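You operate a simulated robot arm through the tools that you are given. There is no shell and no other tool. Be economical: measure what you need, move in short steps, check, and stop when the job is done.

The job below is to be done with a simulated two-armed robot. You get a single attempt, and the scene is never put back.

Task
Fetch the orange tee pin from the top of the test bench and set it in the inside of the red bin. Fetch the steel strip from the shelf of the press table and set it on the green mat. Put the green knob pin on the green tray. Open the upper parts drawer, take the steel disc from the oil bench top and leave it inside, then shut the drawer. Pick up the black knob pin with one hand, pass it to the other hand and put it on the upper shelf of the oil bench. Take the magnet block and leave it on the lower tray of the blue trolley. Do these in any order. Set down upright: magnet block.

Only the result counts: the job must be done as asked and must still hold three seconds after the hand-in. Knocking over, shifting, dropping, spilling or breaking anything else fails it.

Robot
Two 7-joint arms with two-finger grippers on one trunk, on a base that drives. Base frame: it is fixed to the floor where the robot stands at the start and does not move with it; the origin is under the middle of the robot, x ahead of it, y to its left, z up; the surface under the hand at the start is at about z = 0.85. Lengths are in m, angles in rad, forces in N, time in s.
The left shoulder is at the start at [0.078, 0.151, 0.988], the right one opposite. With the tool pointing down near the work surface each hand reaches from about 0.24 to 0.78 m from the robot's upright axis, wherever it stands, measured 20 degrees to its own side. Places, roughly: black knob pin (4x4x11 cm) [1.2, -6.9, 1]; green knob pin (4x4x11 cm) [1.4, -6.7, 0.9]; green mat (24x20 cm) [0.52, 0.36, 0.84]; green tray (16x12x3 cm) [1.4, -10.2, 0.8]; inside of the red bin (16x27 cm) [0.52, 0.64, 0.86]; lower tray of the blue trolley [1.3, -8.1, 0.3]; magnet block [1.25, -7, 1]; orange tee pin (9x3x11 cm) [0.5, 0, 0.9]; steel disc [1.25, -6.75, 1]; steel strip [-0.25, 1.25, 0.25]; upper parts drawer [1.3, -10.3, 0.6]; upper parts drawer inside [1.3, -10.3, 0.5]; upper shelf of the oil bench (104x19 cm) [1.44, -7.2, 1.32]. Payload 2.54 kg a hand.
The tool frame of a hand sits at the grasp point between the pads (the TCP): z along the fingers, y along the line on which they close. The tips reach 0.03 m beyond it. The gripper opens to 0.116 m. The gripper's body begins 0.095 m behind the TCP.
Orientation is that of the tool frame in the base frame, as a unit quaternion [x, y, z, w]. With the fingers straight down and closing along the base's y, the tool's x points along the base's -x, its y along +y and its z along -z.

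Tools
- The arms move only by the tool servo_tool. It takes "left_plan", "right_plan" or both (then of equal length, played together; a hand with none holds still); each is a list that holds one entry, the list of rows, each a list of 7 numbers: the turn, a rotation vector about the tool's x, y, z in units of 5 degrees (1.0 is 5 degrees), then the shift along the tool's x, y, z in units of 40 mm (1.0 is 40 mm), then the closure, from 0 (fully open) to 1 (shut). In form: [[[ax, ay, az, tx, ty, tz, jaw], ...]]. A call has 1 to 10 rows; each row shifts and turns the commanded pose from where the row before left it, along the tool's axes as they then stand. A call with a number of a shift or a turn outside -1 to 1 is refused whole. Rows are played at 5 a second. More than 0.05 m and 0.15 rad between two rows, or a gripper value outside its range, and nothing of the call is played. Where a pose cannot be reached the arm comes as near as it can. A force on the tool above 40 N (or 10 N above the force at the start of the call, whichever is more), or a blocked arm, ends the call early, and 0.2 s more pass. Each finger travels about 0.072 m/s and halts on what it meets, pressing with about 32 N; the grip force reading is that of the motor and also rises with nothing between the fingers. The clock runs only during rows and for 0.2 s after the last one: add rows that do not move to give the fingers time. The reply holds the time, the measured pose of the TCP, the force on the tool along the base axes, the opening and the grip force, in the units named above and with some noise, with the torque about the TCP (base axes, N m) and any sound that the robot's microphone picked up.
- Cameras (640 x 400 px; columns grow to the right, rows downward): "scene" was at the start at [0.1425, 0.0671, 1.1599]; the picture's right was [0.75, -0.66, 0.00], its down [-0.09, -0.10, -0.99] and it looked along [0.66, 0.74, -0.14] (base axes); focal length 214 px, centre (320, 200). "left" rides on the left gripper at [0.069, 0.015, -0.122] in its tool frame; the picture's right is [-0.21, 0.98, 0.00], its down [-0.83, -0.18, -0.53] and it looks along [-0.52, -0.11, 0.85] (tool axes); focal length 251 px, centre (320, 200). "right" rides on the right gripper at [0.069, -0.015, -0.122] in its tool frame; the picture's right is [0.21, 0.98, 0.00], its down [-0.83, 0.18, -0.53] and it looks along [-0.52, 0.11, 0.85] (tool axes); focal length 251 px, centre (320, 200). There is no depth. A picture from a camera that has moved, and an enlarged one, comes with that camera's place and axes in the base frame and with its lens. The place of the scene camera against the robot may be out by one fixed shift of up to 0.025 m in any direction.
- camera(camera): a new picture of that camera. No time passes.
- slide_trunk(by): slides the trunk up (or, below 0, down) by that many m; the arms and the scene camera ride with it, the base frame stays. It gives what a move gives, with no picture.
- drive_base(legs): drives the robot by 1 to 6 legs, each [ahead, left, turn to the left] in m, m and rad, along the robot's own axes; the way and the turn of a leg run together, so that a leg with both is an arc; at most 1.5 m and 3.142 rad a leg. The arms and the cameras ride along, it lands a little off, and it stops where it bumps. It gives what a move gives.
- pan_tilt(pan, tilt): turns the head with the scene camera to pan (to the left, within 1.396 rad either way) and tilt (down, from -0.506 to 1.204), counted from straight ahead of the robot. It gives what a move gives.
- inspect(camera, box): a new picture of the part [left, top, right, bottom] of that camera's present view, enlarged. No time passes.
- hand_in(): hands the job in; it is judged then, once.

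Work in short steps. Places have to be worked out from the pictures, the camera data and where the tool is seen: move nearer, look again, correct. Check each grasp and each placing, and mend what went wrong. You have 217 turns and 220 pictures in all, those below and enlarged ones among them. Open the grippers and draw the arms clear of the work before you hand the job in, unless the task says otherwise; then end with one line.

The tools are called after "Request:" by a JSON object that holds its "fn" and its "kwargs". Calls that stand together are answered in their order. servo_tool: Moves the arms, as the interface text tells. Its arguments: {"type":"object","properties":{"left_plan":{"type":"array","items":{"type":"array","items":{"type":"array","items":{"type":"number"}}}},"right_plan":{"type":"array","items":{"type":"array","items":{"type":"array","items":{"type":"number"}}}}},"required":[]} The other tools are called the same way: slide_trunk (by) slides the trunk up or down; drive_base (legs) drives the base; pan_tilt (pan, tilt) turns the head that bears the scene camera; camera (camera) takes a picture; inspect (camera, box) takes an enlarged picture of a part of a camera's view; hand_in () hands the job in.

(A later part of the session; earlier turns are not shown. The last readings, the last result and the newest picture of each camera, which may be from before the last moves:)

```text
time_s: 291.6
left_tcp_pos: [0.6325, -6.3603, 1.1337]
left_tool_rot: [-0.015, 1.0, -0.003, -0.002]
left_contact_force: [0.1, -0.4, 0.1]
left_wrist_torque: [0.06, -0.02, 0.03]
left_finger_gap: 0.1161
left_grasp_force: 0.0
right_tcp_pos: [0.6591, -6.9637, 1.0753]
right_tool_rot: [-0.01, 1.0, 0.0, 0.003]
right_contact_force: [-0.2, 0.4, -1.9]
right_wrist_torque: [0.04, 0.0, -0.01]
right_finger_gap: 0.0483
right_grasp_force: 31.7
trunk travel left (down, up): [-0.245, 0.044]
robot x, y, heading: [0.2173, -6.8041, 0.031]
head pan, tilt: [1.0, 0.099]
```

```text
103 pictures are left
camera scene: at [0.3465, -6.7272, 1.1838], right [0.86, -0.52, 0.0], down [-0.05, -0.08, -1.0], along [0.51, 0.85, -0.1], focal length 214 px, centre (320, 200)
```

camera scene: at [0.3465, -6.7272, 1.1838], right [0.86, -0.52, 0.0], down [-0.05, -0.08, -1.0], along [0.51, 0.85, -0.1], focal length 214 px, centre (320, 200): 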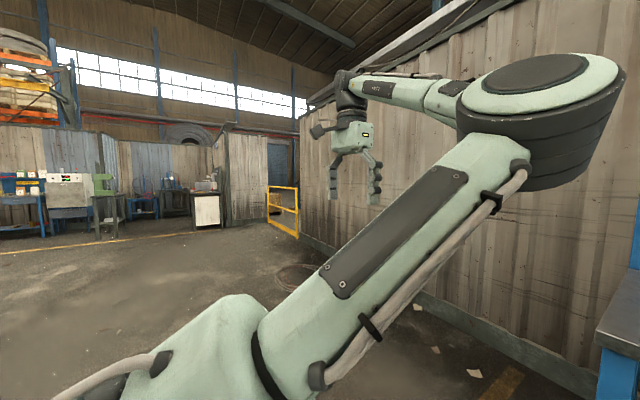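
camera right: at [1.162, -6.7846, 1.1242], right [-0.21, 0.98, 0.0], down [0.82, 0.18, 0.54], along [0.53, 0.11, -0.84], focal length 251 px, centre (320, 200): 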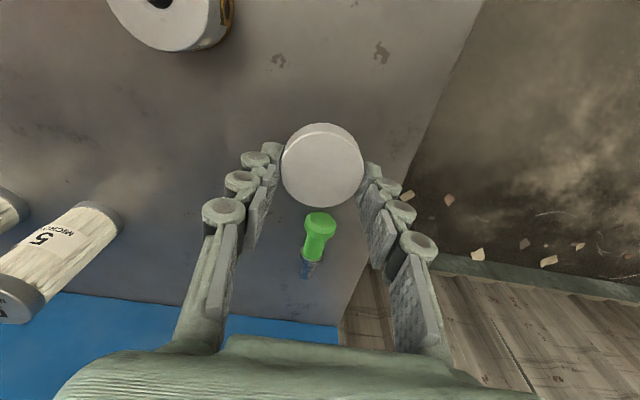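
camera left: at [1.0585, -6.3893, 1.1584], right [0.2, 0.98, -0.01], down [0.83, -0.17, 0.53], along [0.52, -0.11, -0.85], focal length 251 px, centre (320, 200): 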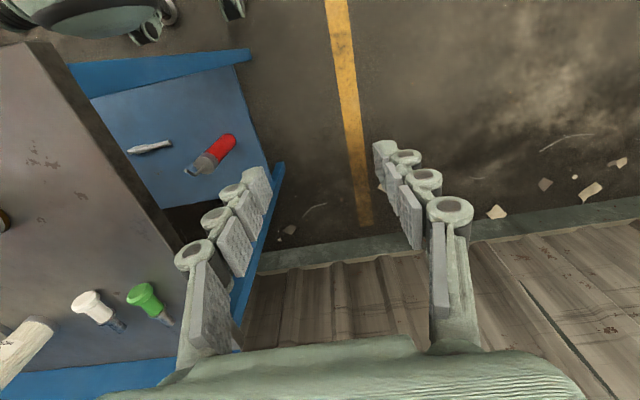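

The left elbow still folds inward, but the left hand can work ahead-left, e.g. for the drawer. I keep the disc in the right hand and go to the drawer bench near y≈-10.2, looking first.

Request:
{"fn": "pan_tilt", "kwargs": {"pan": -0.7, "tilt": 0.3}}

Request:
{"fn": "drive_base", "kwargs": {"legs": [[-0.05, -1.4, 0], [0, -0.9, 0]]}}

Request:
{"fn": "camera", "kwargs": {"camera": "scene"}}

```text
time_s: 293.4
left_tcp_pos: [0.6312, -6.3591, 1.1329]
left_tool_rot: [-0.016, 1.0, -0.004, -0.002]
left_contact_force: [0.4, 0.1, -0.2]
left_wrist_torque: [0.02, 0.01, -0.02]
left_finger_gap: 0.1158
left_grasp_force: 0.1
right_tcp_pos: [0.6599, -6.9631, 1.0748]
right_tool_rot: [-0.009, 1.0, 0.0, 0.004]
right_contact_force: [0.7, 0.5, -3.0]
right_wrist_torque: [0.0, -0.01, 0.0]
right_finger_gap: 0.0482
right_grasp_force: 32.1
trunk travel left (down, up): [-0.245, 0.044]
robot x, y, heading: [0.2148, -6.8042, 0.022]
head pan, tilt: [-0.7, 0.3]
```

```text
time_s: 315.6
left_tcp_pos: [0.6356, -8.672, 1.1339]
left_tool_rot: [-0.004, 1.0, -0.003, -0.002]
left_contact_force: [0.2, -0.8, 0.2]
left_wrist_torque: [-0.02, 0.0, 0.01]
left_finger_gap: 0.1161
left_grasp_force: 0.1
right_tcp_pos: [0.65, -9.2763, 1.0753]
right_tool_rot: [0.002, 1.0, 0.0, 0.004]
right_contact_force: [-0.3, -1.1, -2.2]
right_wrist_torque: [0.0, 0.0, -0.04]
right_finger_gap: 0.0483
right_grasp_force: 32.3
trunk travel left (down, up): [-0.245, 0.044]
robot x, y, heading: [0.2102, -9.1047, 0.002]
head pan, tilt: [-0.7, 0.3]
```

```text
102 pictures are left
camera scene: at [0.3639, -9.1696, 1.165], right [-0.64, -0.77, 0.0], down [-0.23, 0.19, -0.96], along [0.73, -0.61, -0.3], focal length 214 px, centre (320, 200)
```

scene: 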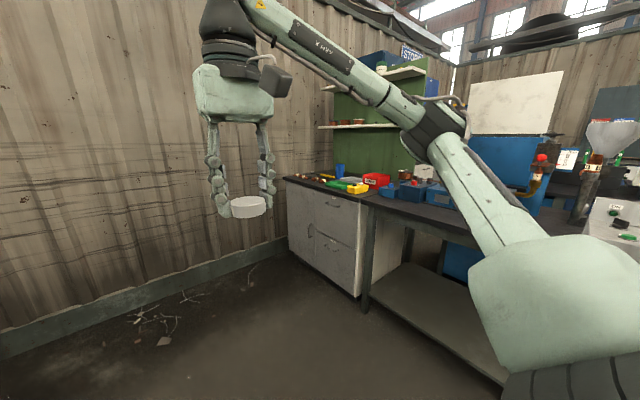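

The drawer cabinet's front faces +y at about y=-10.15. I turn right to face it and slide over to x≈1.2.

Request:
{"fn": "drive_base", "kwargs": {"legs": [[0, 0, -1.572], [0, 0.95, 0]]}}

Request:
{"fn": "pan_tilt", "kwargs": {"pan": 0, "tilt": 0.55}}

Request:
{"fn": "camera", "kwargs": {"camera": "scene"}}

```text
time_s: 329.0
left_tcp_pos: [1.5798, -9.5556, 1.1343]
left_tool_rot: [0.711, 0.703, -0.001, -0.004]
left_contact_force: [-0.8, 0.3, 1.2]
left_wrist_torque: [-0.03, 0.0, 0.03]
left_finger_gap: 0.1162
left_grasp_force: 0.2
right_tcp_pos: [0.9747, -9.5586, 1.0755]
right_tool_rot: [0.715, 0.699, -0.002, 0.002]
right_contact_force: [0.2, 0.0, -1.4]
right_wrist_torque: [-0.03, 0.04, 0.0]
right_finger_gap: 0.0483
right_grasp_force: 32.2
trunk travel left (down, up): [-0.245, 0.044]
robot x, y, heading: [1.151, -9.1202, -1.585]
head pan, tilt: [-0.7, 0.3]
```

```text
time_s: 330.1
left_tcp_pos: [1.5804, -9.5552, 1.1336]
left_tool_rot: [0.711, 0.703, -0.001, -0.004]
left_contact_force: [0.9, 0.3, 0.2]
left_wrist_torque: [-0.03, -0.01, 0.01]
left_finger_gap: 0.1161
left_grasp_force: 0.1
right_tcp_pos: [0.9746, -9.56, 1.0752]
right_tool_rot: [0.716, 0.698, -0.003, 0.003]
right_contact_force: [-1.0, 0.5, -2.3]
right_wrist_torque: [-0.01, -0.01, -0.03]
right_finger_gap: 0.0483
right_grasp_force: 32.1
trunk travel left (down, up): [-0.245, 0.044]
robot x, y, heading: [1.1528, -9.1218, -1.588]
head pan, tilt: [0.0, 0.55]
```

```text
101 pictures are left
camera scene: at [1.1629, -9.2839, 1.1421], right [-1.0, 0.02, 0.0], down [0.01, 0.52, -0.85], along [-0.01, -0.85, -0.52], focal length 214 px, centre (320, 200)
```

scene: 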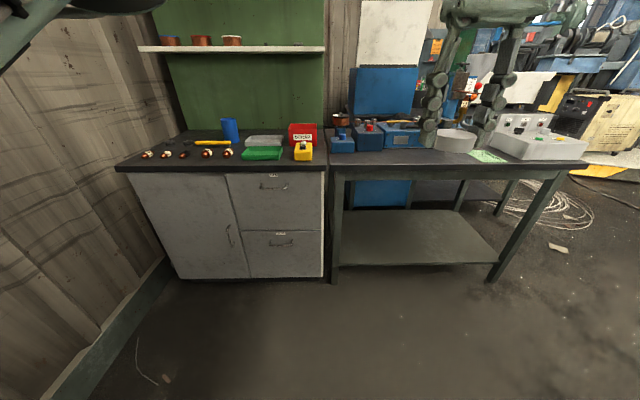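

I enlarge the cabinet.

Request:
{"fn": "inspect", "kwargs": {"camera": "scene", "box": [190, 110, 350, 220]}}

Request:
{"fn": "inspect", "kwargs": {"camera": "scene", "box": [190, 160, 350, 290]}}

```text
3.64 times, centred on (270, 165) of scene
camera zoom: at [1.1629, -9.2839, 1.1421], right [-1.0, 0.02, 0.0], down [0.01, 0.52, -0.85], along [-0.01, -0.85, -0.52], focal length 780 px, centre (502, 327)
```

zoom: 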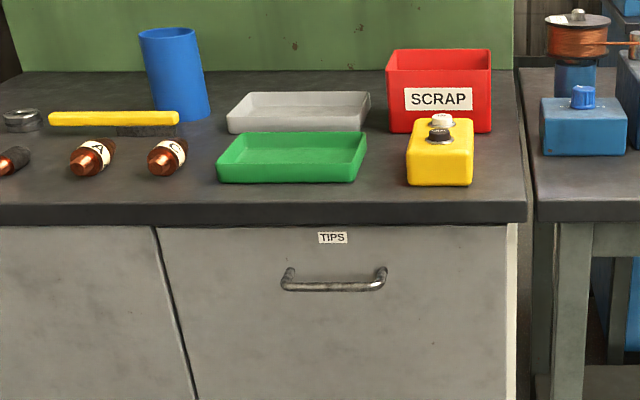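

```text
3.08 times, centred on (270, 225) of scene
camera zoom: at [1.1629, -9.2839, 1.1421], right [-1.0, 0.02, 0.0], down [0.01, 0.52, -0.85], along [-0.01, -0.85, -0.52], focal length 660 px, centre (474, 123)
```

zoom: 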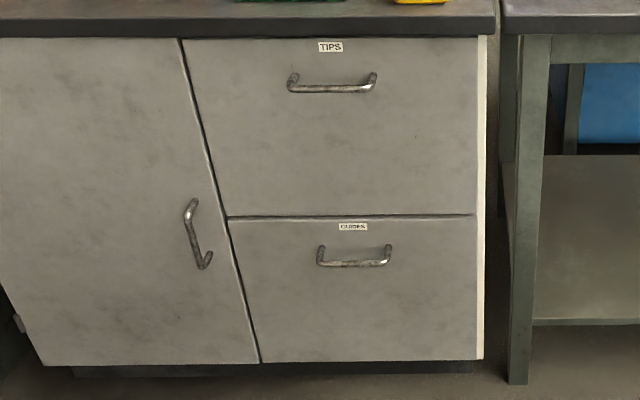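

I look with both hand cameras to triangulate the handle.

Request:
{"fn": "camera", "kwargs": {"camera": "left"}}

Request:
{"fn": "camera", "kwargs": {"camera": "right"}}

```text
98 pictures are left
camera left: at [1.5967, -9.4863, 1.2548], right [0.97, -0.23, -0.01], down [-0.19, -0.83, 0.53], along [-0.13, -0.52, -0.85], focal length 251 px, centre (320, 200)
```

left: 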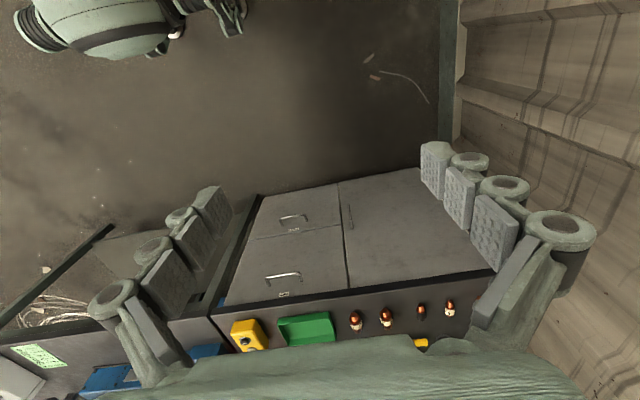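

```text
97 pictures are left
camera right: at [0.9622, -9.4888, 1.1972], right [0.98, 0.19, 0.0], down [0.16, -0.83, 0.54], along [0.1, -0.53, -0.84], focal length 251 px, centre (320, 200)
```

right: 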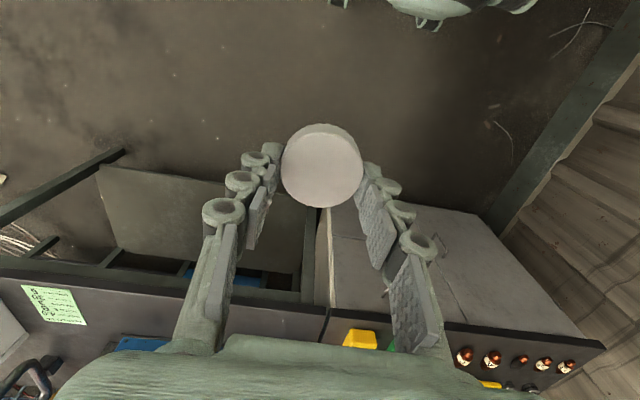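

Handle bar ≈ (1.343, -10.056, 0.715), counter front edge y≈-10.09, z≈0.80. I'll have the left hand point ahead with a vertical jaw to grip the bar; first I rotate it here in free space.

Request:
{"fn": "servo_tool", "kwargs": {"left_plan": [[[0, -1, 0, 0, 0, 0, 0], [0, -1, 0, 0, 0, 0, 0], [0, -1, 0, 0, 0, 0, 0], [0, -1, 0, 0, 0, 0, 0], [0, -1, 0, 0, 0, 0, 0], [0, -1, 0, 0, 0, 0, 0], [0, -1, 0, 0, 0, 0, 0], [0, -1, 0, 0, 0, 0, 0], [0, -1, 0, 0, 0, 0, 0]]]}}

Request:
{"fn": "servo_tool", "kwargs": {"left_plan": [[[0, -1, 0, 0, 0, 0, 0], [0, -1, 0, 0, 0, 0, 0], [0, -1, 0, 0, 0, 0, 0], [0, -1, 0, 0, 0, 0, 0], [0, -1, 0, 0, 0, 0, 0], [0, -1, 0, 0, 0, 0, 0], [0, -1, 0, 0, 0, 0, 0], [0, -1, 0, 0, 0, 0, 0], [0, -1, 0, 0, 0, 0, 0]]]}}

Request:
{"fn": "pan_tilt", "kwargs": {"pan": 0.6, "tilt": 0.35}}

Request:
{"fn": "camera", "kwargs": {"camera": "scene"}}

```text
time_s: 332.1
left_tcp_pos: [1.58, -9.555, 1.1341]
left_tool_rot: [0.656, 0.651, -0.273, 0.267]
left_contact_force: [0.4, 0.2, -0.5]
left_wrist_torque: [0.02, 0.01, -0.01]
left_finger_gap: 0.116
left_grasp_force: 0.1
right_tcp_pos: [0.9748, -9.5581, 1.075]
right_tool_rot: [0.715, 0.699, -0.002, 0.003]
right_contact_force: [-1.2, 0.3, -2.5]
right_wrist_torque: [0.01, -0.01, -0.02]
right_finger_gap: 0.0481
right_grasp_force: 32.3
trunk travel left (down, up): [-0.245, 0.044]
robot x, y, heading: [1.1494, -9.122, -1.583]
head pan, tilt: [0.0, 0.55]
```

```text
time_s: 334.1
left_tcp_pos: [1.5803, -9.5547, 1.1332]
left_tool_rot: [-0.502, -0.499, 0.503, -0.495]
left_contact_force: [-0.1, 0.4, -0.8]
left_wrist_torque: [-0.01, 0.02, 0.01]
left_finger_gap: 0.1159
left_grasp_force: 0.0
right_tcp_pos: [0.9759, -9.5598, 1.075]
right_tool_rot: [0.715, 0.699, -0.003, 0.003]
right_contact_force: [-0.3, 0.3, -2.6]
right_wrist_torque: [0.01, 0.01, 0.01]
right_finger_gap: 0.0483
right_grasp_force: 31.8
trunk travel left (down, up): [-0.245, 0.044]
robot x, y, heading: [1.1516, -9.122, -1.583]
head pan, tilt: [0.0, 0.55]
```

```text
time_s: 335.1
left_tcp_pos: [1.5803, -9.5558, 1.133]
left_tool_rot: [-0.502, -0.501, 0.502, -0.495]
left_contact_force: [-1.1, -0.1, 0.1]
left_wrist_torque: [0.02, 0.0, -0.01]
left_finger_gap: 0.1162
left_grasp_force: 0.1
right_tcp_pos: [0.9757, -9.5592, 1.075]
right_tool_rot: [0.716, 0.698, -0.003, 0.002]
right_contact_force: [0.2, 0.3, -3.1]
right_wrist_torque: [-0.05, 0.01, 0.02]
right_finger_gap: 0.0484
right_grasp_force: 32.7
trunk travel left (down, up): [-0.245, 0.044]
robot x, y, heading: [1.1525, -9.1272, -1.586]
head pan, tilt: [0.6, 0.351]
```

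```text
96 pictures are left
camera scene: at [1.2157, -9.2717, 1.1603], right [-0.83, -0.55, 0.0], down [-0.19, 0.29, -0.94], along [0.52, -0.78, -0.34], focal length 214 px, centre (320, 200)
```

scene: 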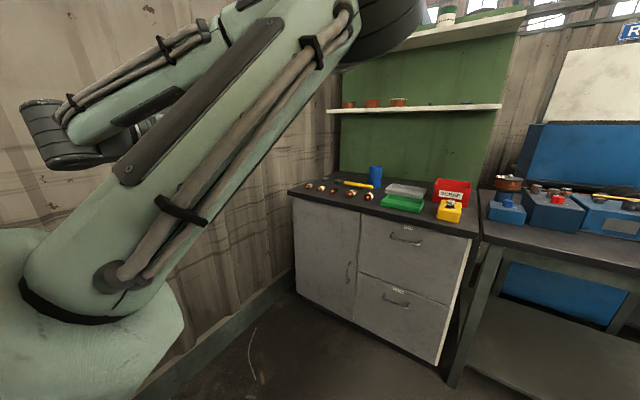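

Pointing ahead now. Next I roll the hand 90° so its jaw is vertical.

Request:
{"fn": "servo_tool", "kwargs": {"left_plan": [[[0, 0, 1, 0, 0, 0, 0], [0, 0, 1, 0, 0, 0, 0], [0, 0, 1, 0, 0, 0, 0], [0, 0, 1, 0, 0, 0, 0], [0, 0, 1, 0, 0, 0, 0], [0, 0, 1, 0, 0, 0, 0], [0, 0, 1, 0, 0, 0, 0], [0, 0, 1, 0, 0, 0, 0], [0, 0, 1, 0, 0, 0, 0]]]}}

Request:
{"fn": "servo_tool", "kwargs": {"left_plan": [[[0, 0, 1, 0, 0, 0, 0], [0, 0, 1, 0, 0, 0, 0], [0, 0, 1, 0, 0, 0, 0], [0, 0, 1, 0, 0, 0, 0], [0, 0, 1, 0, 0, 0, 0], [0, 0, 1, 0, 0, 0, 0], [0, 0, 1, 0, 0, 0, 0], [0, 0, 1, 0, 0, 0, 0], [0, 0, 1, 0, 0, 0, 0]]]}}

Request:
{"fn": "camera", "kwargs": {"camera": "left"}}

```text
time_s: 337.1
left_tcp_pos: [1.5797, -9.5554, 1.1338]
left_tool_rot: [0.655, 0.27, -0.275, 0.65]
left_contact_force: [-0.3, 0.6, -0.1]
left_wrist_torque: [-0.01, 0.01, -0.03]
left_finger_gap: 0.1158
left_grasp_force: 0.1
right_tcp_pos: [0.9752, -9.5593, 1.0742]
right_tool_rot: [0.715, 0.699, -0.003, 0.002]
right_contact_force: [-0.5, 1.3, -2.7]
right_wrist_torque: [-0.01, -0.03, 0.01]
right_finger_gap: 0.0481
right_grasp_force: 32.7
trunk travel left (down, up): [-0.245, 0.044]
robot x, y, heading: [1.1497, -9.1217, -1.585]
head pan, tilt: [0.6, 0.351]
```

```text
time_s: 339.1
left_tcp_pos: [1.5554, -9.6219, 1.1751]
left_tool_rot: [0.708, 0.0, -0.006, 0.706]
left_contact_force: [-0.3, 0.2, -0.6]
left_wrist_torque: [-0.01, 0.01, -0.01]
left_finger_gap: 0.1158
left_grasp_force: 0.1
left hand out of reach, approached as far as the arm can: row 4, 5, 6, 7, 8, 9
right_tcp_pos: [0.9759, -9.5595, 1.0748]
right_tool_rot: [0.715, 0.699, -0.002, 0.002]
right_contact_force: [0.6, 0.9, -1.6]
right_wrist_torque: [0.0, 0.0, 0.02]
right_finger_gap: 0.0483
right_grasp_force: 32.1
trunk travel left (down, up): [-0.245, 0.044]
robot x, y, heading: [1.1508, -9.1229, -1.582]
head pan, tilt: [0.6, 0.351]
```

```text
95 pictures are left
camera left: at [1.6247, -9.4985, 1.1888], right [-0.21, 0.0, 0.98], down [-0.82, 0.54, -0.17], along [-0.53, -0.84, -0.11], focal length 251 px, centre (320, 200)
```

left: 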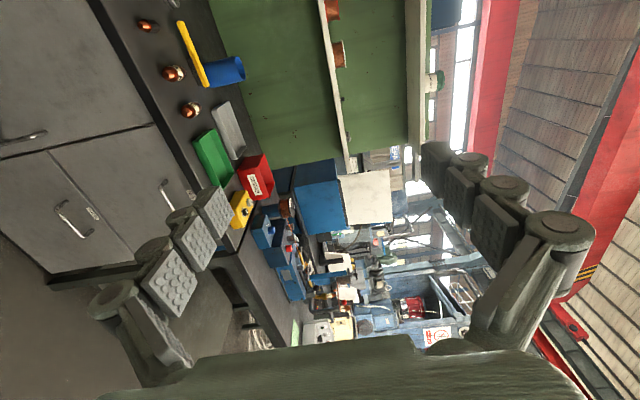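

Jaw is vertical now (tool y = +Z, x = +X). I lower the trunk, set the left hand at z≈0.715, keep the disc higher, and move in partway.

Request:
{"fn": "slide_trunk", "kwargs": {"by": -0.24}}

Request:
{"fn": "servo_tool", "kwargs": {"left_plan": [[[0, 0, 0, 0, -0.75, 0, 0], [0, 0, 0, 0, -0.75, 0, 0], [0, 0, 0, 0, -0.75, 0, 0], [0, 0, 0, 0, -0.75, 0, 0], [0, 0, 0, 0, -0.75, 0, 0], [0, 0, 0, 0, -0.75, 0, 0], [0, 0, 0, 0, -0.75, 0, 0], [0, 0, 0, 0, 0, 0, 0]]], "right_plan": [[[0, 0, 0, 0, 0, -0.5, 1], [0, 0, 0, 0, 0, -0.5, 1], [0, 0, 0, 0, 0, -0.5, 1], [0, 0, 0, 0, 0, -0.5, 1], [0, 0, 0, 0, 0, -0.5, 1], [0, 0, 0, 0, 0, -0.5, 1], [0, 0, 0, 0, 0, -0.5, 1], [0, 0, 0, 0, 0, 0, 1]]]}}

Request:
{"fn": "drive_base", "kwargs": {"legs": [[0.2, -0.21, 0]]}}

Request:
{"fn": "pan_tilt", "kwargs": {"pan": 0.4, "tilt": 0.5}}

Request:
{"fn": "camera", "kwargs": {"camera": "left"}}

Request:
{"fn": "camera", "kwargs": {"camera": "scene"}}

```text
time_s: 341.6
left_tcp_pos: [1.555, -9.62, 0.9339]
left_tool_rot: [0.709, 0.0, -0.005, 0.706]
left_contact_force: [-0.3, -0.2, 0.8]
left_wrist_torque: [-0.04, -0.03, 0.03]
left_finger_gap: 0.1161
left_grasp_force: 0.0
right_tcp_pos: [0.9755, -9.5589, 0.8349]
right_tool_rot: [0.715, 0.699, -0.002, 0.002]
right_contact_force: [-1.3, 0.4, -1.7]
right_wrist_torque: [0.01, 0.02, 0.0]
right_finger_gap: 0.0484
right_grasp_force: 32.4
trunk travel left (down, up): [-0.005, 0.284]
robot x, y, heading: [1.1527, -9.1226, -1.585]
head pan, tilt: [0.6, 0.351]
```

```text
time_s: 343.4
left_tcp_pos: [1.549, -9.6386, 0.7308]
left_tool_rot: [0.708, 0.0, -0.006, 0.706]
left_contact_force: [0.2, 0.4, 0.0]
left_wrist_torque: [-0.02, -0.02, -0.01]
left_finger_gap: 0.1159
left_grasp_force: 0.1
left hand out of reach, approached as far as the arm can: row 1, 2, 4
right_tcp_pos: [0.9734, -9.5578, 0.9771]
right_tool_rot: [0.714, 0.7, -0.002, 0.003]
right_contact_force: [0.0, 0.4, -3.2]
right_wrist_torque: [-0.03, 0.0, -0.01]
right_finger_gap: 0.048
right_grasp_force: 32.4
trunk travel left (down, up): [-0.005, 0.284]
robot x, y, heading: [1.1505, -9.1229, -1.584]
head pan, tilt: [0.6, 0.351]
```

```text
time_s: 346.0
left_tcp_pos: [1.3384, -9.832, 0.7302]
left_tool_rot: [0.708, 0.0, -0.006, 0.706]
left_contact_force: [0.7, -0.4, -0.3]
left_wrist_torque: [-0.04, 0.01, 0.01]
left_finger_gap: 0.1158
left_grasp_force: 0.1
right_tcp_pos: [0.7633, -9.751, 0.9764]
right_tool_rot: [0.716, 0.698, -0.002, 0.002]
right_contact_force: [0.2, 0.2, -2.8]
right_wrist_torque: [0.0, 0.0, 0.02]
right_finger_gap: 0.0486
right_grasp_force: 32.2
trunk travel left (down, up): [-0.005, 0.284]
robot x, y, heading: [0.9444, -9.3152, -1.586]
head pan, tilt: [0.6, 0.351]
```

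```text
time_s: 346.7
left_tcp_pos: [1.3389, -9.8334, 0.7305]
left_tool_rot: [0.708, 0.001, -0.006, 0.706]
left_contact_force: [0.6, 0.3, 0.9]
left_wrist_torque: [0.0, 0.01, 0.0]
left_finger_gap: 0.1162
left_grasp_force: 0.1
right_tcp_pos: [0.7625, -9.75, 0.9774]
right_tool_rot: [0.715, 0.699, -0.003, 0.002]
right_contact_force: [-0.3, 0.3, -2.8]
right_wrist_torque: [-0.02, 0.02, 0.03]
right_finger_gap: 0.0481
right_grasp_force: 32.1
trunk travel left (down, up): [-0.005, 0.284]
robot x, y, heading: [0.941, -9.3176, -1.586]
head pan, tilt: [0.4, 0.499]
```

```text
94 pictures are left
camera left: at [1.4087, -9.7101, 0.7443], right [-0.21, 0.0, 0.98], down [-0.82, 0.54, -0.17], along [-0.53, -0.84, -0.11], focal length 251 px, centre (320, 200)
```

left: 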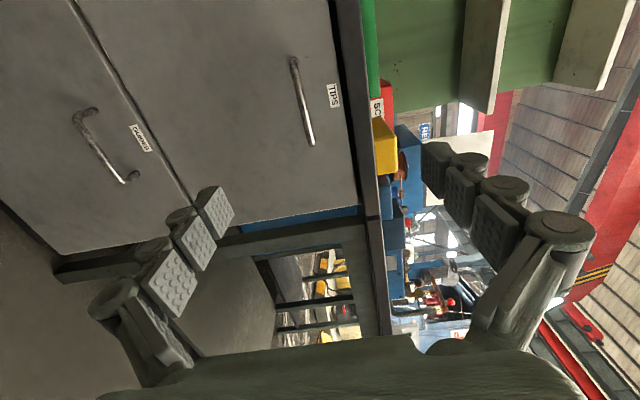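

```text
93 pictures are left
camera scene: at [0.9881, -9.4711, 0.9067], right [-0.93, -0.38, 0.0], down [-0.18, 0.44, -0.88], along [0.33, -0.81, -0.48], focal length 214 px, centre (320, 200)
```

scene: 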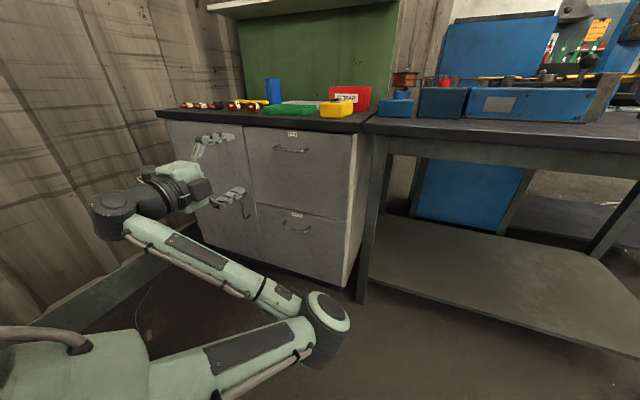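

Handle reads (1.347, -10.056, 0.709). I trim the height, half-close the jaw, and drive ahead 0.2 m.

Request:
{"fn": "servo_tool", "kwargs": {"left_plan": [[[0, 0, 0, 0.2, -0.3, 0, 0.5], [0, 0, 0, 0, -0.24, 0, 0.5], [0, 0, 0, 0, 0, 0, 0.5], [0, 0, 0, 0, 0, 0, 0.5]]]}}

Request:
{"fn": "drive_base", "kwargs": {"legs": [[0.17, 0, 0]]}}

Request:
{"fn": "camera", "kwargs": {"camera": "left"}}

Request:
{"fn": "camera", "kwargs": {"camera": "scene"}}

```text
time_s: 347.7
left_tcp_pos: [1.3461, -9.8313, 0.7094]
left_tool_rot: [0.708, -0.001, -0.007, 0.706]
left_contact_force: [0.0, -0.2, 0.2]
left_wrist_torque: [-0.03, 0.03, -0.01]
left_finger_gap: 0.0577
left_grasp_force: 0.2
right_tcp_pos: [0.763, -9.7498, 0.9777]
right_tool_rot: [0.715, 0.699, -0.003, 0.002]
right_contact_force: [-0.3, 0.5, -2.0]
right_wrist_torque: [-0.02, -0.02, -0.03]
right_finger_gap: 0.0482
right_grasp_force: 32.1
trunk travel left (down, up): [-0.005, 0.284]
robot x, y, heading: [0.943, -9.3181, -1.585]
head pan, tilt: [0.4, 0.499]
```

```text
time_s: 349.2
left_tcp_pos: [1.3464, -10.0015, 0.7091]
left_tool_rot: [0.708, 0.001, -0.005, 0.706]
left_contact_force: [-0.8, 0.0, -0.4]
left_wrist_torque: [-0.03, 0.02, 0.0]
left_finger_gap: 0.0579
left_grasp_force: 0.0
right_tcp_pos: [0.7615, -9.9208, 0.976]
right_tool_rot: [0.714, 0.7, -0.002, 0.002]
right_contact_force: [-0.3, 0.2, -3.2]
right_wrist_torque: [-0.06, 0.03, -0.02]
right_finger_gap: 0.0481
right_grasp_force: 31.8
trunk travel left (down, up): [-0.005, 0.284]
robot x, y, heading: [0.9405, -9.4879, -1.585]
head pan, tilt: [0.4, 0.499]
```

```text
92 pictures are left
camera left: at [1.4155, -9.8785, 0.723], right [-0.21, 0.0, 0.98], down [-0.82, 0.54, -0.17], along [-0.53, -0.84, -0.11], focal length 251 px, centre (320, 200)
```

left: 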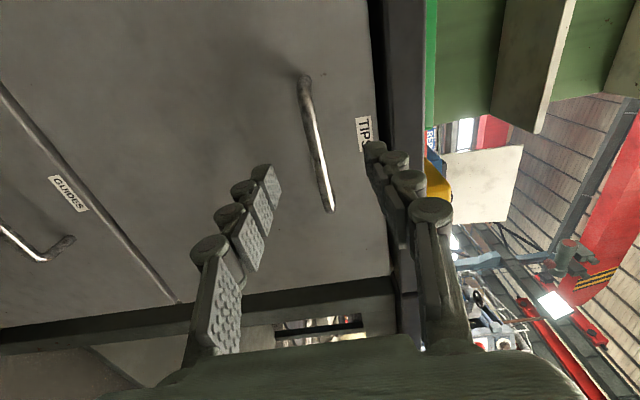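

```text
91 pictures are left
camera scene: at [0.986, -9.6405, 0.9066], right [-0.93, -0.38, 0.0], down [-0.18, 0.44, -0.88], along [0.33, -0.81, -0.48], focal length 214 px, centre (320, 200)
```

scene: 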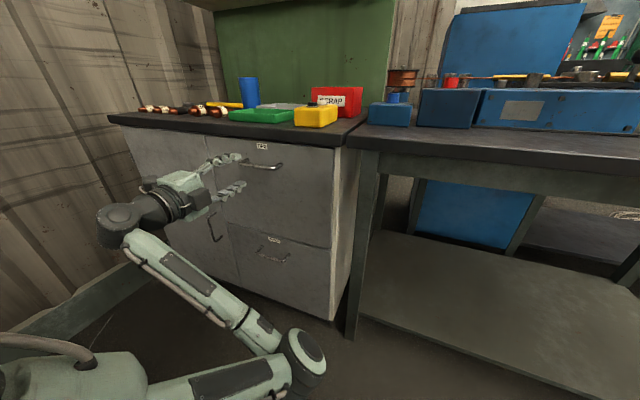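

Triangulated bar: (1.343, -10.078, 0.705), centred between the fingers. I advance the hand 5.5 cm.

Request:
{"fn": "servo_tool", "kwargs": {"left_plan": [[[0, 0, 0, -0.05, -0.08, 0.4, 0.5], [0, 0, 0, 0, 0, 0.4, 0.5], [0, 0, 0, 0, 0, 0.3, 0.5], [0, 0, 0, 0, 0, 0.3, 0.5], [0, 0, 0, 0, 0, 0, 0.5]]]}}

Request:
{"fn": "camera", "kwargs": {"camera": "left"}}

Request:
{"fn": "inspect", "kwargs": {"camera": "scene", "box": [140, 100, 340, 260]}}

```text
time_s: 350.4
left_tcp_pos: [1.3433, -10.0567, 0.7055]
left_tool_rot: [0.709, 0.001, -0.006, 0.705]
left_contact_force: [0.0, 0.2, 0.3]
left_wrist_torque: [0.0, 0.02, -0.01]
left_finger_gap: 0.058
left_grasp_force: 0.0
right_tcp_pos: [0.7616, -9.9195, 0.9751]
right_tool_rot: [0.714, 0.7, -0.003, 0.002]
right_contact_force: [0.8, 0.3, -2.2]
right_wrist_torque: [0.03, 0.0, 0.02]
right_finger_gap: 0.0483
right_grasp_force: 31.9
trunk travel left (down, up): [-0.005, 0.284]
robot x, y, heading: [0.9412, -9.4909, -1.584]
head pan, tilt: [0.4, 0.499]
```

```text
90 pictures are left
camera left: at [1.4132, -9.9346, 0.7185], right [-0.21, 0.0, 0.98], down [-0.82, 0.54, -0.17], along [-0.53, -0.84, -0.11], focal length 251 px, centre (320, 200)
```

left: 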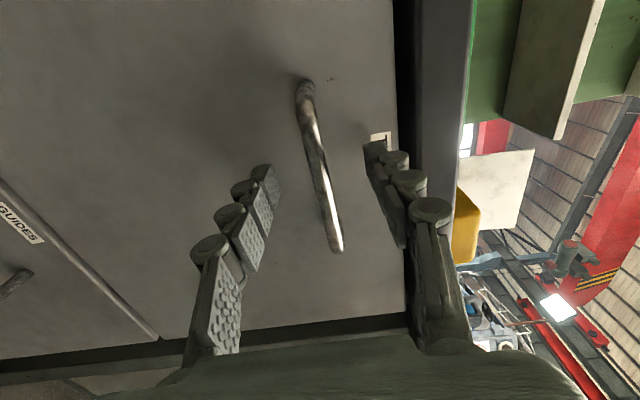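

```text
2.50 times, centred on (240, 180) of scene
camera zoom: at [0.986, -9.6405, 0.9066], right [-0.93, -0.38, 0.0], down [-0.18, 0.44, -0.88], along [0.33, -0.81, -0.48], focal length 536 px, centre (520, 250)
```

zoom: 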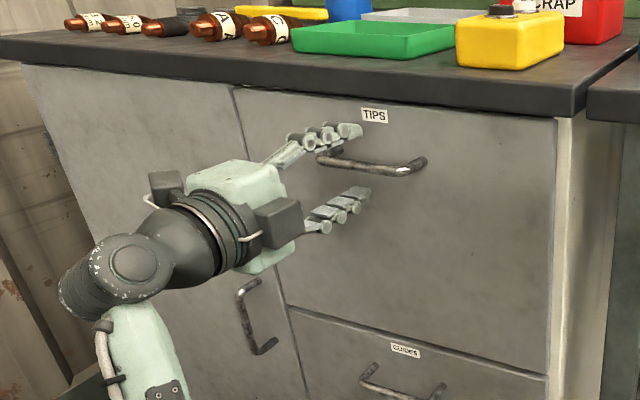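

Bar is between the fingers. I close on it.

Request:
{"fn": "servo_tool", "kwargs": {"left_plan": [[[0, 0, 0, 0, 0, 0.2, 0.6], [0, 0, 0, 0, 0, 0, 0.8], [0, 0, 0, 0, 0, 0, 1], [0, 0, 0, 0, 0, 0, 1], [0, 0, 0, 0, 0, 0, 1], [0, 0, 0, 0, 0, 0, 1]]]}}

Request:
{"fn": "camera", "kwargs": {"camera": "left"}}

```text
time_s: 351.8
left_tcp_pos: [1.3434, -10.0647, 0.7048]
left_tool_rot: [0.708, 0.0, -0.006, 0.706]
left_contact_force: [0.2, -1.1, 3.7]
left_wrist_torque: [-0.02, -0.29, 0.01]
left_finger_gap: 0.0094
left_grasp_force: 37.0
right_tcp_pos: [0.7624, -9.9203, 0.9752]
right_tool_rot: [0.714, 0.7, -0.003, 0.003]
right_contact_force: [-0.1, 0.4, -3.2]
right_wrist_torque: [-0.01, 0.0, -0.03]
right_finger_gap: 0.0483
right_grasp_force: 31.9
trunk travel left (down, up): [-0.005, 0.284]
robot x, y, heading: [0.9376, -9.4873, -1.583]
head pan, tilt: [0.4, 0.499]
```

```text
88 pictures are left
camera left: at [1.4135, -9.9421, 0.7191], right [-0.21, 0.0, 0.98], down [-0.82, 0.54, -0.17], along [-0.53, -0.84, -0.11], focal length 251 px, centre (320, 200)
```

left: 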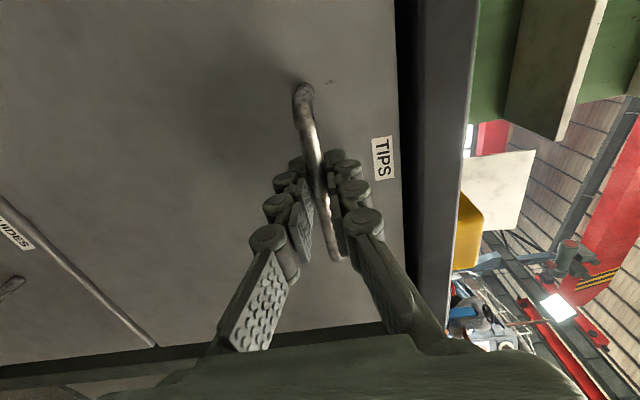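

Handle gripped (9.4 mm bar). I drive straight back 0.25 m to pull the drawer open.

Request:
{"fn": "drive_base", "kwargs": {"legs": [[-0.12, 0, 0]]}}

Request:
{"fn": "camera", "kwargs": {"camera": "scene"}}

```text
time_s: 353.0
left_tcp_pos: [1.3431, -9.9433, 0.7048]
left_tool_rot: [0.709, -0.001, -0.006, 0.705]
left_contact_force: [-25.3, 0.2, 0.8]
left_wrist_torque: [0.02, -0.32, -0.41]
left_finger_gap: 0.0095
left_grasp_force: 36.7
right_tcp_pos: [0.7653, -9.7998, 0.9765]
right_tool_rot: [0.713, 0.701, -0.002, 0.004]
right_contact_force: [0.3, 0.8, -3.1]
right_wrist_torque: [-0.03, -0.01, -0.02]
right_finger_gap: 0.0483
right_grasp_force: 31.7
trunk travel left (down, up): [-0.005, 0.284]
robot x, y, heading: [0.9424, -9.3643, -1.578]
head pan, tilt: [0.4, 0.499]
```

```text
87 pictures are left
camera scene: at [0.9866, -9.5196, 0.9067], right [-0.92, -0.38, 0.0], down [-0.18, 0.44, -0.88], along [0.34, -0.81, -0.48], focal length 214 px, centre (320, 200)
```

scene: 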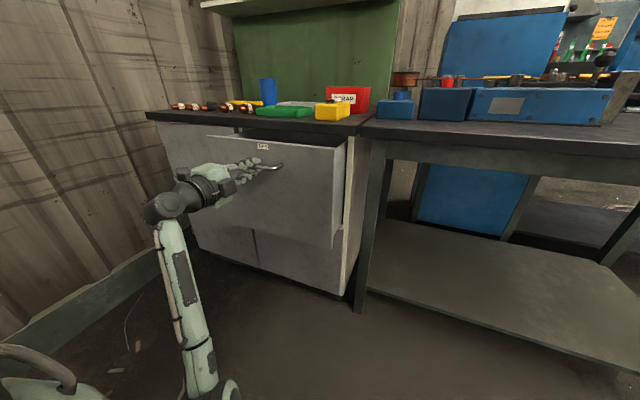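

The drawer is sliding out. I pull another 0.14 m.

Request:
{"fn": "drive_base", "kwargs": {"legs": [[-0.14, 0, 0]]}}

Request:
{"fn": "camera", "kwargs": {"camera": "scene"}}

```text
time_s: 354.3
left_tcp_pos: [1.3438, -9.8088, 0.7051]
left_tool_rot: [0.709, -0.002, -0.008, 0.705]
left_contact_force: [-8.7, -1.0, 2.7]
left_wrist_torque: [-0.02, -0.31, -0.49]
left_finger_gap: 0.0094
left_grasp_force: 36.5
right_tcp_pos: [0.7654, -9.6654, 0.9764]
right_tool_rot: [0.714, 0.7, -0.002, 0.002]
right_contact_force: [0.1, -0.4, -3.5]
right_wrist_torque: [-0.04, -0.05, -0.01]
right_finger_gap: 0.048
right_grasp_force: 31.3
trunk travel left (down, up): [-0.005, 0.284]
robot x, y, heading: [0.9476, -9.229, -1.576]
head pan, tilt: [0.4, 0.499]
```

```text
86 pictures are left
camera scene: at [0.9883, -9.3847, 0.9067], right [-0.93, -0.38, 0.0], down [-0.18, 0.44, -0.88], along [0.33, -0.81, -0.48], focal length 214 px, centre (320, 200)
```

scene: 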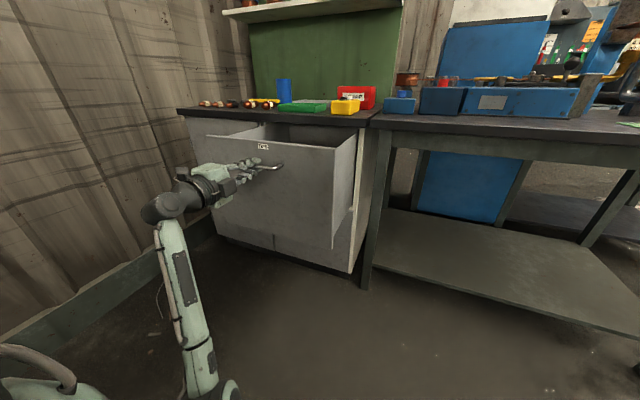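

Open about 26 cm. I pull 7 cm more for working room, then release and back the left hand off.

Request:
{"fn": "drive_base", "kwargs": {"legs": [[-0.07, 0, 0]]}}

Request:
{"fn": "servo_tool", "kwargs": {"left_plan": [[[0, 0, 0, 0, 0, 0, 0.6], [0, 0, 0, 0, 0, 0, 0.4], [0, 0, 0, 0, 0, 0, 0.3], [0, 0, 0, 0, 0, 0, 0.3], [0, 0, 0, 0, 0, -0.6, 0.3], [0, 0, 0, 0, 0, -0.6, 0.3]]]}}

Request:
{"fn": "drive_base", "kwargs": {"legs": [[-0.2, 0, 0]]}}

Request:
{"fn": "camera", "kwargs": {"camera": "scene"}}

```text
time_s: 355.3
left_tcp_pos: [1.3445, -9.7397, 0.7049]
left_tool_rot: [0.709, -0.003, -0.008, 0.705]
left_contact_force: [-7.8, 1.1, 0.0]
left_wrist_torque: [-0.03, -0.35, -0.24]
left_finger_gap: 0.0095
left_grasp_force: 37.3
right_tcp_pos: [0.7669, -9.5959, 0.9775]
right_tool_rot: [0.714, 0.7, -0.003, 0.002]
right_contact_force: [0.6, 0.5, -2.6]
right_wrist_torque: [0.01, -0.03, 0.0]
right_finger_gap: 0.048
right_grasp_force: 31.9
trunk travel left (down, up): [-0.005, 0.284]
robot x, y, heading: [0.9422, -9.1573, -1.58]
head pan, tilt: [0.4, 0.499]
```

```text
time_s: 356.7
left_tcp_pos: [1.3434, -9.6936, 0.7043]
left_tool_rot: [0.708, -0.003, -0.01, 0.706]
left_contact_force: [0.2, 0.0, -0.2]
left_wrist_torque: [0.01, 0.0, 0.01]
left_finger_gap: 0.0812
left_grasp_force: 0.0
right_tcp_pos: [0.7667, -9.5965, 0.9768]
right_tool_rot: [0.714, 0.7, -0.002, 0.003]
right_contact_force: [0.5, 0.2, -2.8]
right_wrist_torque: [0.0, 0.01, 0.01]
right_finger_gap: 0.048
right_grasp_force: 31.7
trunk travel left (down, up): [-0.005, 0.284]
robot x, y, heading: [0.94, -9.1593, -1.585]
head pan, tilt: [0.4, 0.499]
```

```text
time_s: 358.3
left_tcp_pos: [1.3456, -9.4931, 0.7054]
left_tool_rot: [0.709, -0.002, -0.01, 0.706]
left_contact_force: [-0.4, 0.7, -0.3]
left_wrist_torque: [0.0, 0.04, 0.0]
left_finger_gap: 0.0812
left_grasp_force: 0.2
right_tcp_pos: [0.7693, -9.3956, 0.9755]
right_tool_rot: [0.714, 0.7, -0.002, 0.002]
right_contact_force: [-0.5, 0.5, -3.0]
right_wrist_torque: [0.0, 0.04, 0.0]
right_finger_gap: 0.0483
right_grasp_force: 32.3
trunk travel left (down, up): [-0.005, 0.284]
robot x, y, heading: [0.9452, -8.9589, -1.583]
head pan, tilt: [0.4, 0.499]
```

```text
85 pictures are left
camera scene: at [0.9916, -9.1155, 0.9066], right [-0.93, -0.38, 0.0], down [-0.18, 0.44, -0.88], along [0.33, -0.81, -0.48], focal length 214 px, centre (320, 200)
```

scene: 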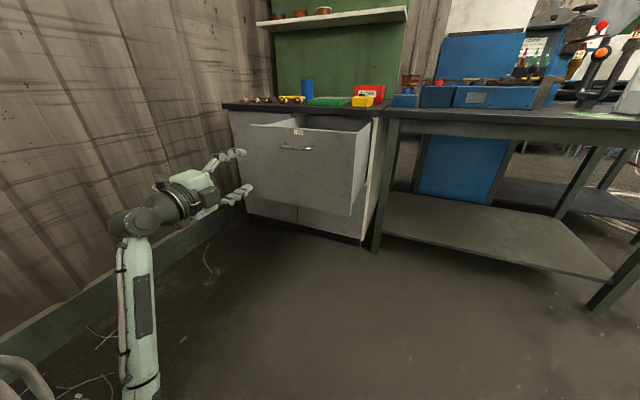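

The drawer stays open (front at y≈-9.79). I move over so the right hand can reach into it.

Request:
{"fn": "drive_base", "kwargs": {"legs": [[0, 0.5, 0], [0.36, 0, 0.01]]}}

Request:
{"fn": "pan_tilt", "kwargs": {"pan": 0, "tilt": 0.75}}

Request:
{"fn": "camera", "kwargs": {"camera": "scene"}}

Request:
{"fn": "camera", "kwargs": {"camera": "right"}}

```text
time_s: 365.6
left_tcp_pos: [1.8524, -9.8543, 0.7054]
left_tool_rot: [0.708, 0.003, -0.005, 0.706]
left_contact_force: [0.6, 0.6, 0.3]
left_wrist_torque: [-0.01, 0.02, 0.01]
left_finger_gap: 0.0813
left_grasp_force: 0.1
right_tcp_pos: [1.2731, -9.7656, 0.976]
right_tool_rot: [0.708, 0.706, -0.002, 0.003]
right_contact_force: [-0.8, -0.5, -3.2]
right_wrist_torque: [-0.03, 0.03, 0.01]
right_finger_gap: 0.048
right_grasp_force: 31.6
trunk travel left (down, up): [-0.005, 0.284]
robot x, y, heading: [1.4442, -9.3264, -1.565]
head pan, tilt: [0.4, 0.499]
```

```text
time_s: 366.4
left_tcp_pos: [1.8515, -9.8531, 0.7045]
left_tool_rot: [0.708, 0.003, -0.005, 0.706]
left_contact_force: [-1.2, -0.5, 0.0]
left_wrist_torque: [-0.01, -0.03, -0.01]
left_finger_gap: 0.0813
left_grasp_force: 0.0
right_tcp_pos: [1.2729, -9.765, 0.9763]
right_tool_rot: [0.708, 0.706, -0.002, 0.003]
right_contact_force: [-0.8, -0.4, -2.2]
right_wrist_torque: [0.01, 0.02, 0.03]
right_finger_gap: 0.0484
right_grasp_force: 32.0
trunk travel left (down, up): [-0.005, 0.284]
robot x, y, heading: [1.444, -9.3266, -1.563]
head pan, tilt: [0.0, 0.75]
```

```text
84 pictures are left
camera scene: at [1.4563, -9.4804, 0.8847], right [-1.0, -0.01, 0.0], down [0.0, 0.68, -0.73], along [0.0, -0.73, -0.68], focal length 214 px, centre (320, 200)
```

scene: 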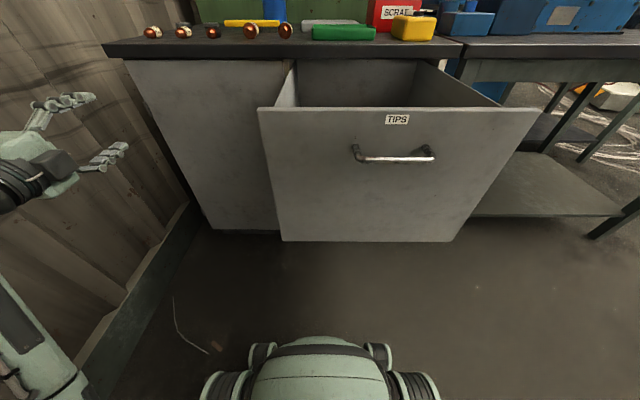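

```text
83 pictures are left
camera right: at [1.2586, -9.695, 1.0986], right [0.98, 0.21, 0.0], down [0.18, -0.82, 0.54], along [0.11, -0.53, -0.84], focal length 251 px, centre (320, 200)
```

right: 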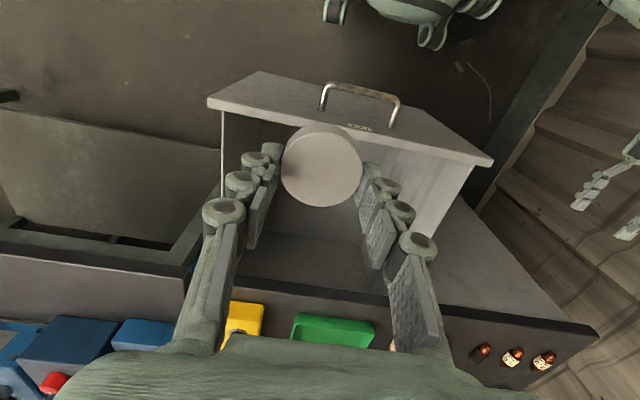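

Clear view into the drawer. I move the disc over its middle (1.335, -9.955) and start descending.

Request:
{"fn": "servo_tool", "kwargs": {"right_plan": [[[0, 0, 0, -0.8, 0.26, 0, 1], [0, 0, 0, -0.8, 0.26, 0, 1], [0, 0, 0, -0.8, 0.26, 0, 1], [0, 0, 0, -0.8, 0.26, 0, 1], [0, 0, 0, -0.8, 0.26, 0, 1], [0, 0, 0, -0.8, 0.26, 0, 1], [0, 0, 0, 0, 0, 0, 1]]]}}

Request:
{"fn": "camera", "kwargs": {"camera": "right"}}

Request:
{"fn": "camera", "kwargs": {"camera": "scene"}}

```text
time_s: 368.0
left_tcp_pos: [1.852, -9.8537, 0.7058]
left_tool_rot: [0.708, 0.003, -0.004, 0.706]
left_contact_force: [0.0, 0.2, 0.3]
left_wrist_torque: [-0.02, -0.01, -0.04]
left_finger_gap: 0.0813
left_grasp_force: 0.1
right_tcp_pos: [1.3295, -9.9363, 0.9528]
right_tool_rot: [0.708, 0.706, -0.004, 0.003]
right_contact_force: [-1.3, 0.3, -2.8]
right_wrist_torque: [0.01, 0.0, -0.02]
right_finger_gap: 0.048
right_grasp_force: 32.3
right hand out of reach, approached as far as the arm can: row 5, 6
trunk travel left (down, up): [-0.005, 0.284]
robot x, y, heading: [1.4407, -9.3265, -1.568]
head pan, tilt: [0.0, 0.75]
```

```text
82 pictures are left
camera right: at [1.3157, -9.8653, 1.0743], right [0.98, 0.21, 0.0], down [0.18, -0.82, 0.54], along [0.11, -0.53, -0.84], focal length 251 px, centre (320, 200)
```

right: 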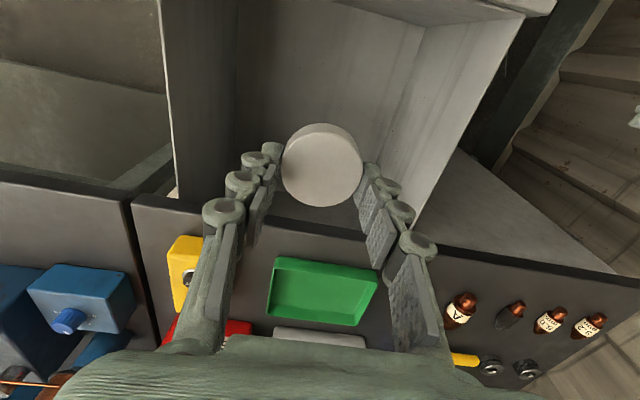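

```text
81 pictures are left
camera scene: at [1.4563, -9.4805, 0.8847], right [-1.0, 0.0, 0.0], down [0.0, 0.68, -0.73], along [0.0, -0.73, -0.68], focal length 214 px, centre (320, 200)
```

scene: 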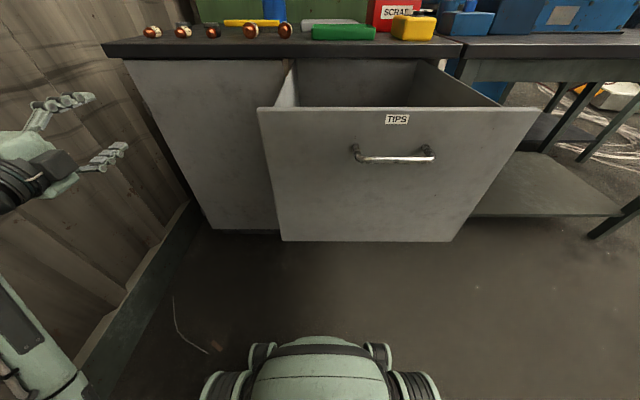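

Position y=-9.936 is good. I descend straight down into the drawer.

Request:
{"fn": "servo_tool", "kwargs": {"right_plan": [[[0, 0, 0, 0, 0, 0.8, 1], [0, 0, 0, 0, 0, 0.8, 1], [0, 0, 0, 0, 0, 0.8, 1], [0, 0, 0, 0, 0, 0.8, 1], [0, 0, 0, 0, 0, 0.8, 1], [0, 0, 0, 0, 0, 0.8, 1], [0, 0, 0, 0, 0, 0.8, 1], [0, 0, 0, 0, 0, 0, 1]]]}}

Request:
{"fn": "camera", "kwargs": {"camera": "right"}}

Request:
{"fn": "camera", "kwargs": {"camera": "scene"}}

```text
time_s: 369.8
left_tcp_pos: [1.8514, -9.8537, 0.7043]
left_tool_rot: [0.709, 0.003, -0.004, 0.705]
left_contact_force: [0.4, 0.1, 0.8]
left_wrist_torque: [0.01, -0.01, -0.02]
left_finger_gap: 0.0812
left_grasp_force: 0.0
right_tcp_pos: [1.3326, -9.9374, 0.7293]
right_tool_rot: [0.709, 0.706, -0.002, 0.002]
right_contact_force: [0.6, -1.3, -3.3]
right_wrist_torque: [0.02, -0.02, -0.02]
right_finger_gap: 0.048
right_grasp_force: 31.5
trunk travel left (down, up): [-0.005, 0.284]
robot x, y, heading: [1.4449, -9.3265, -1.567]
head pan, tilt: [0.0, 0.75]
```

```text
80 pictures are left
camera right: at [1.3186, -9.8671, 0.8516], right [0.98, 0.21, 0.0], down [0.18, -0.82, 0.54], along [0.11, -0.53, -0.84], focal length 251 px, centre (320, 200)
```

right: 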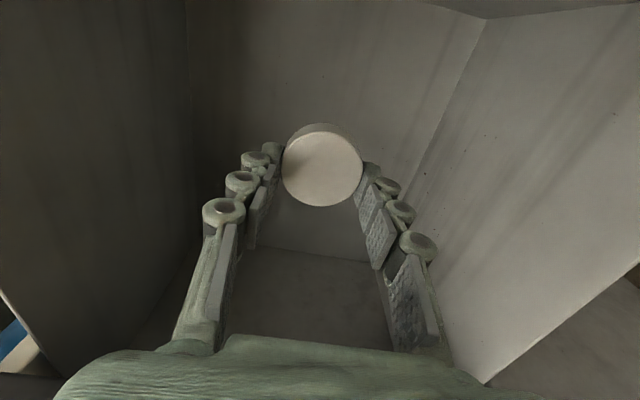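

```text
79 pictures are left
camera scene: at [1.4562, -9.4805, 0.8847], right [-1.0, 0.0, 0.0], down [0.0, 0.68, -0.73], along [0.0, -0.73, -0.68], focal length 214 px, centre (320, 200)
```

scene: 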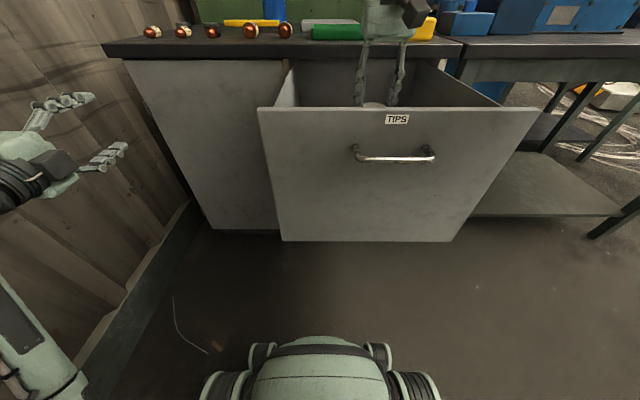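

It's inside the drawer. I continue down with force watching.

Request:
{"fn": "servo_tool", "kwargs": {"right_plan": [[[0, 0, 0, 0, 0, 0.6, 1], [0, 0, 0, 0, 0, 0.6, 1], [0, 0, 0, 0, 0, 0.6, 1], [0, 0, 0, 0, 0, 0.6, 1], [0, 0, 0, 0, 0, 0.4, 1], [0, 0, 0, 0, 0, 0, 1]]]}}

Request:
{"fn": "camera", "kwargs": {"camera": "right"}}

```text
time_s: 371.2
left_tcp_pos: [1.8527, -9.8529, 0.7047]
left_tool_rot: [0.708, 0.003, -0.004, 0.707]
left_contact_force: [-0.6, -0.1, 0.3]
left_wrist_torque: [0.0, 0.02, 0.01]
left_finger_gap: 0.0812
left_grasp_force: 0.3
right_tcp_pos: [1.3308, -9.9389, 0.6155]
right_tool_rot: [0.709, 0.705, -0.002, 0.002]
right_contact_force: [0.5, -0.9, -2.5]
right_wrist_torque: [-0.01, 0.04, 0.02]
right_finger_gap: 0.0484
right_grasp_force: 32.1
trunk travel left (down, up): [-0.005, 0.284]
robot x, y, heading: [1.4439, -9.3307, -1.564]
head pan, tilt: [0.0, 0.75]
```

```text
78 pictures are left
camera right: at [1.3157, -9.8686, 0.7383], right [0.98, 0.21, 0.0], down [0.18, -0.82, 0.54], along [0.11, -0.53, -0.84], focal length 251 px, centre (320, 200)
```

right: 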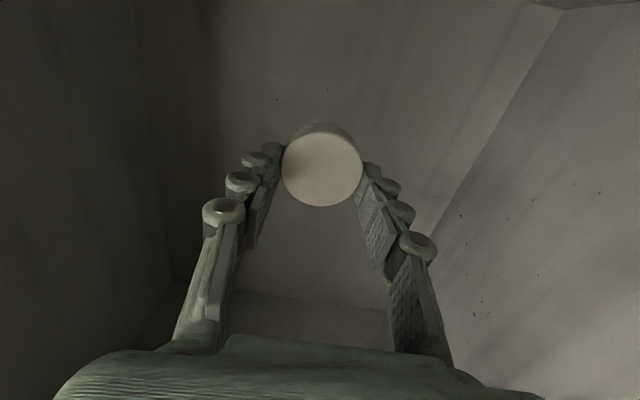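

Drawer floor works out near z≈0.44. I check where the forearm is relative to the drawer front before going lower.

Request:
{"fn": "pan_tilt", "kwargs": {"pan": -0.1, "tilt": 0.45}}

Request:
{"fn": "camera", "kwargs": {"camera": "scene"}}

```text
time_s: 372.0
left_tcp_pos: [1.8506, -9.8522, 0.7053]
left_tool_rot: [0.708, 0.003, -0.004, 0.706]
left_contact_force: [0.4, 0.2, 0.1]
left_wrist_torque: [0.02, 0.01, 0.01]
left_finger_gap: 0.0813
left_grasp_force: 0.0
right_tcp_pos: [1.3308, -9.9394, 0.6159]
right_tool_rot: [0.708, 0.706, -0.003, 0.002]
right_contact_force: [-0.4, 0.1, -2.8]
right_wrist_torque: [0.0, -0.01, 0.0]
right_finger_gap: 0.0482
right_grasp_force: 31.9
trunk travel left (down, up): [-0.005, 0.284]
robot x, y, heading: [1.443, -9.3244, -1.568]
head pan, tilt: [-0.099, 0.45]
```

```text
77 pictures are left
camera scene: at [1.4472, -9.4891, 0.911], right [-1.0, 0.09, 0.0], down [0.04, 0.43, -0.9], along [-0.08, -0.9, -0.44], focal length 214 px, centre (320, 200)
```

scene: 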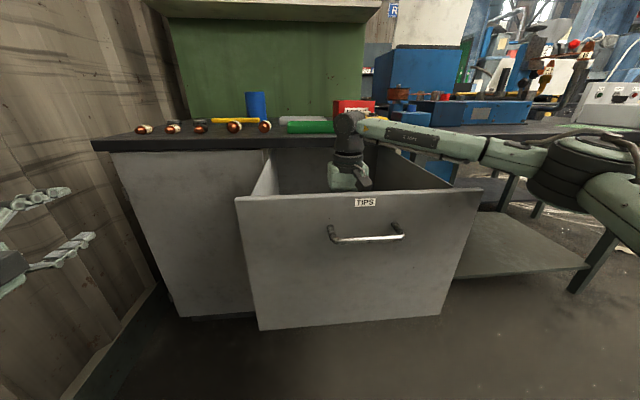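

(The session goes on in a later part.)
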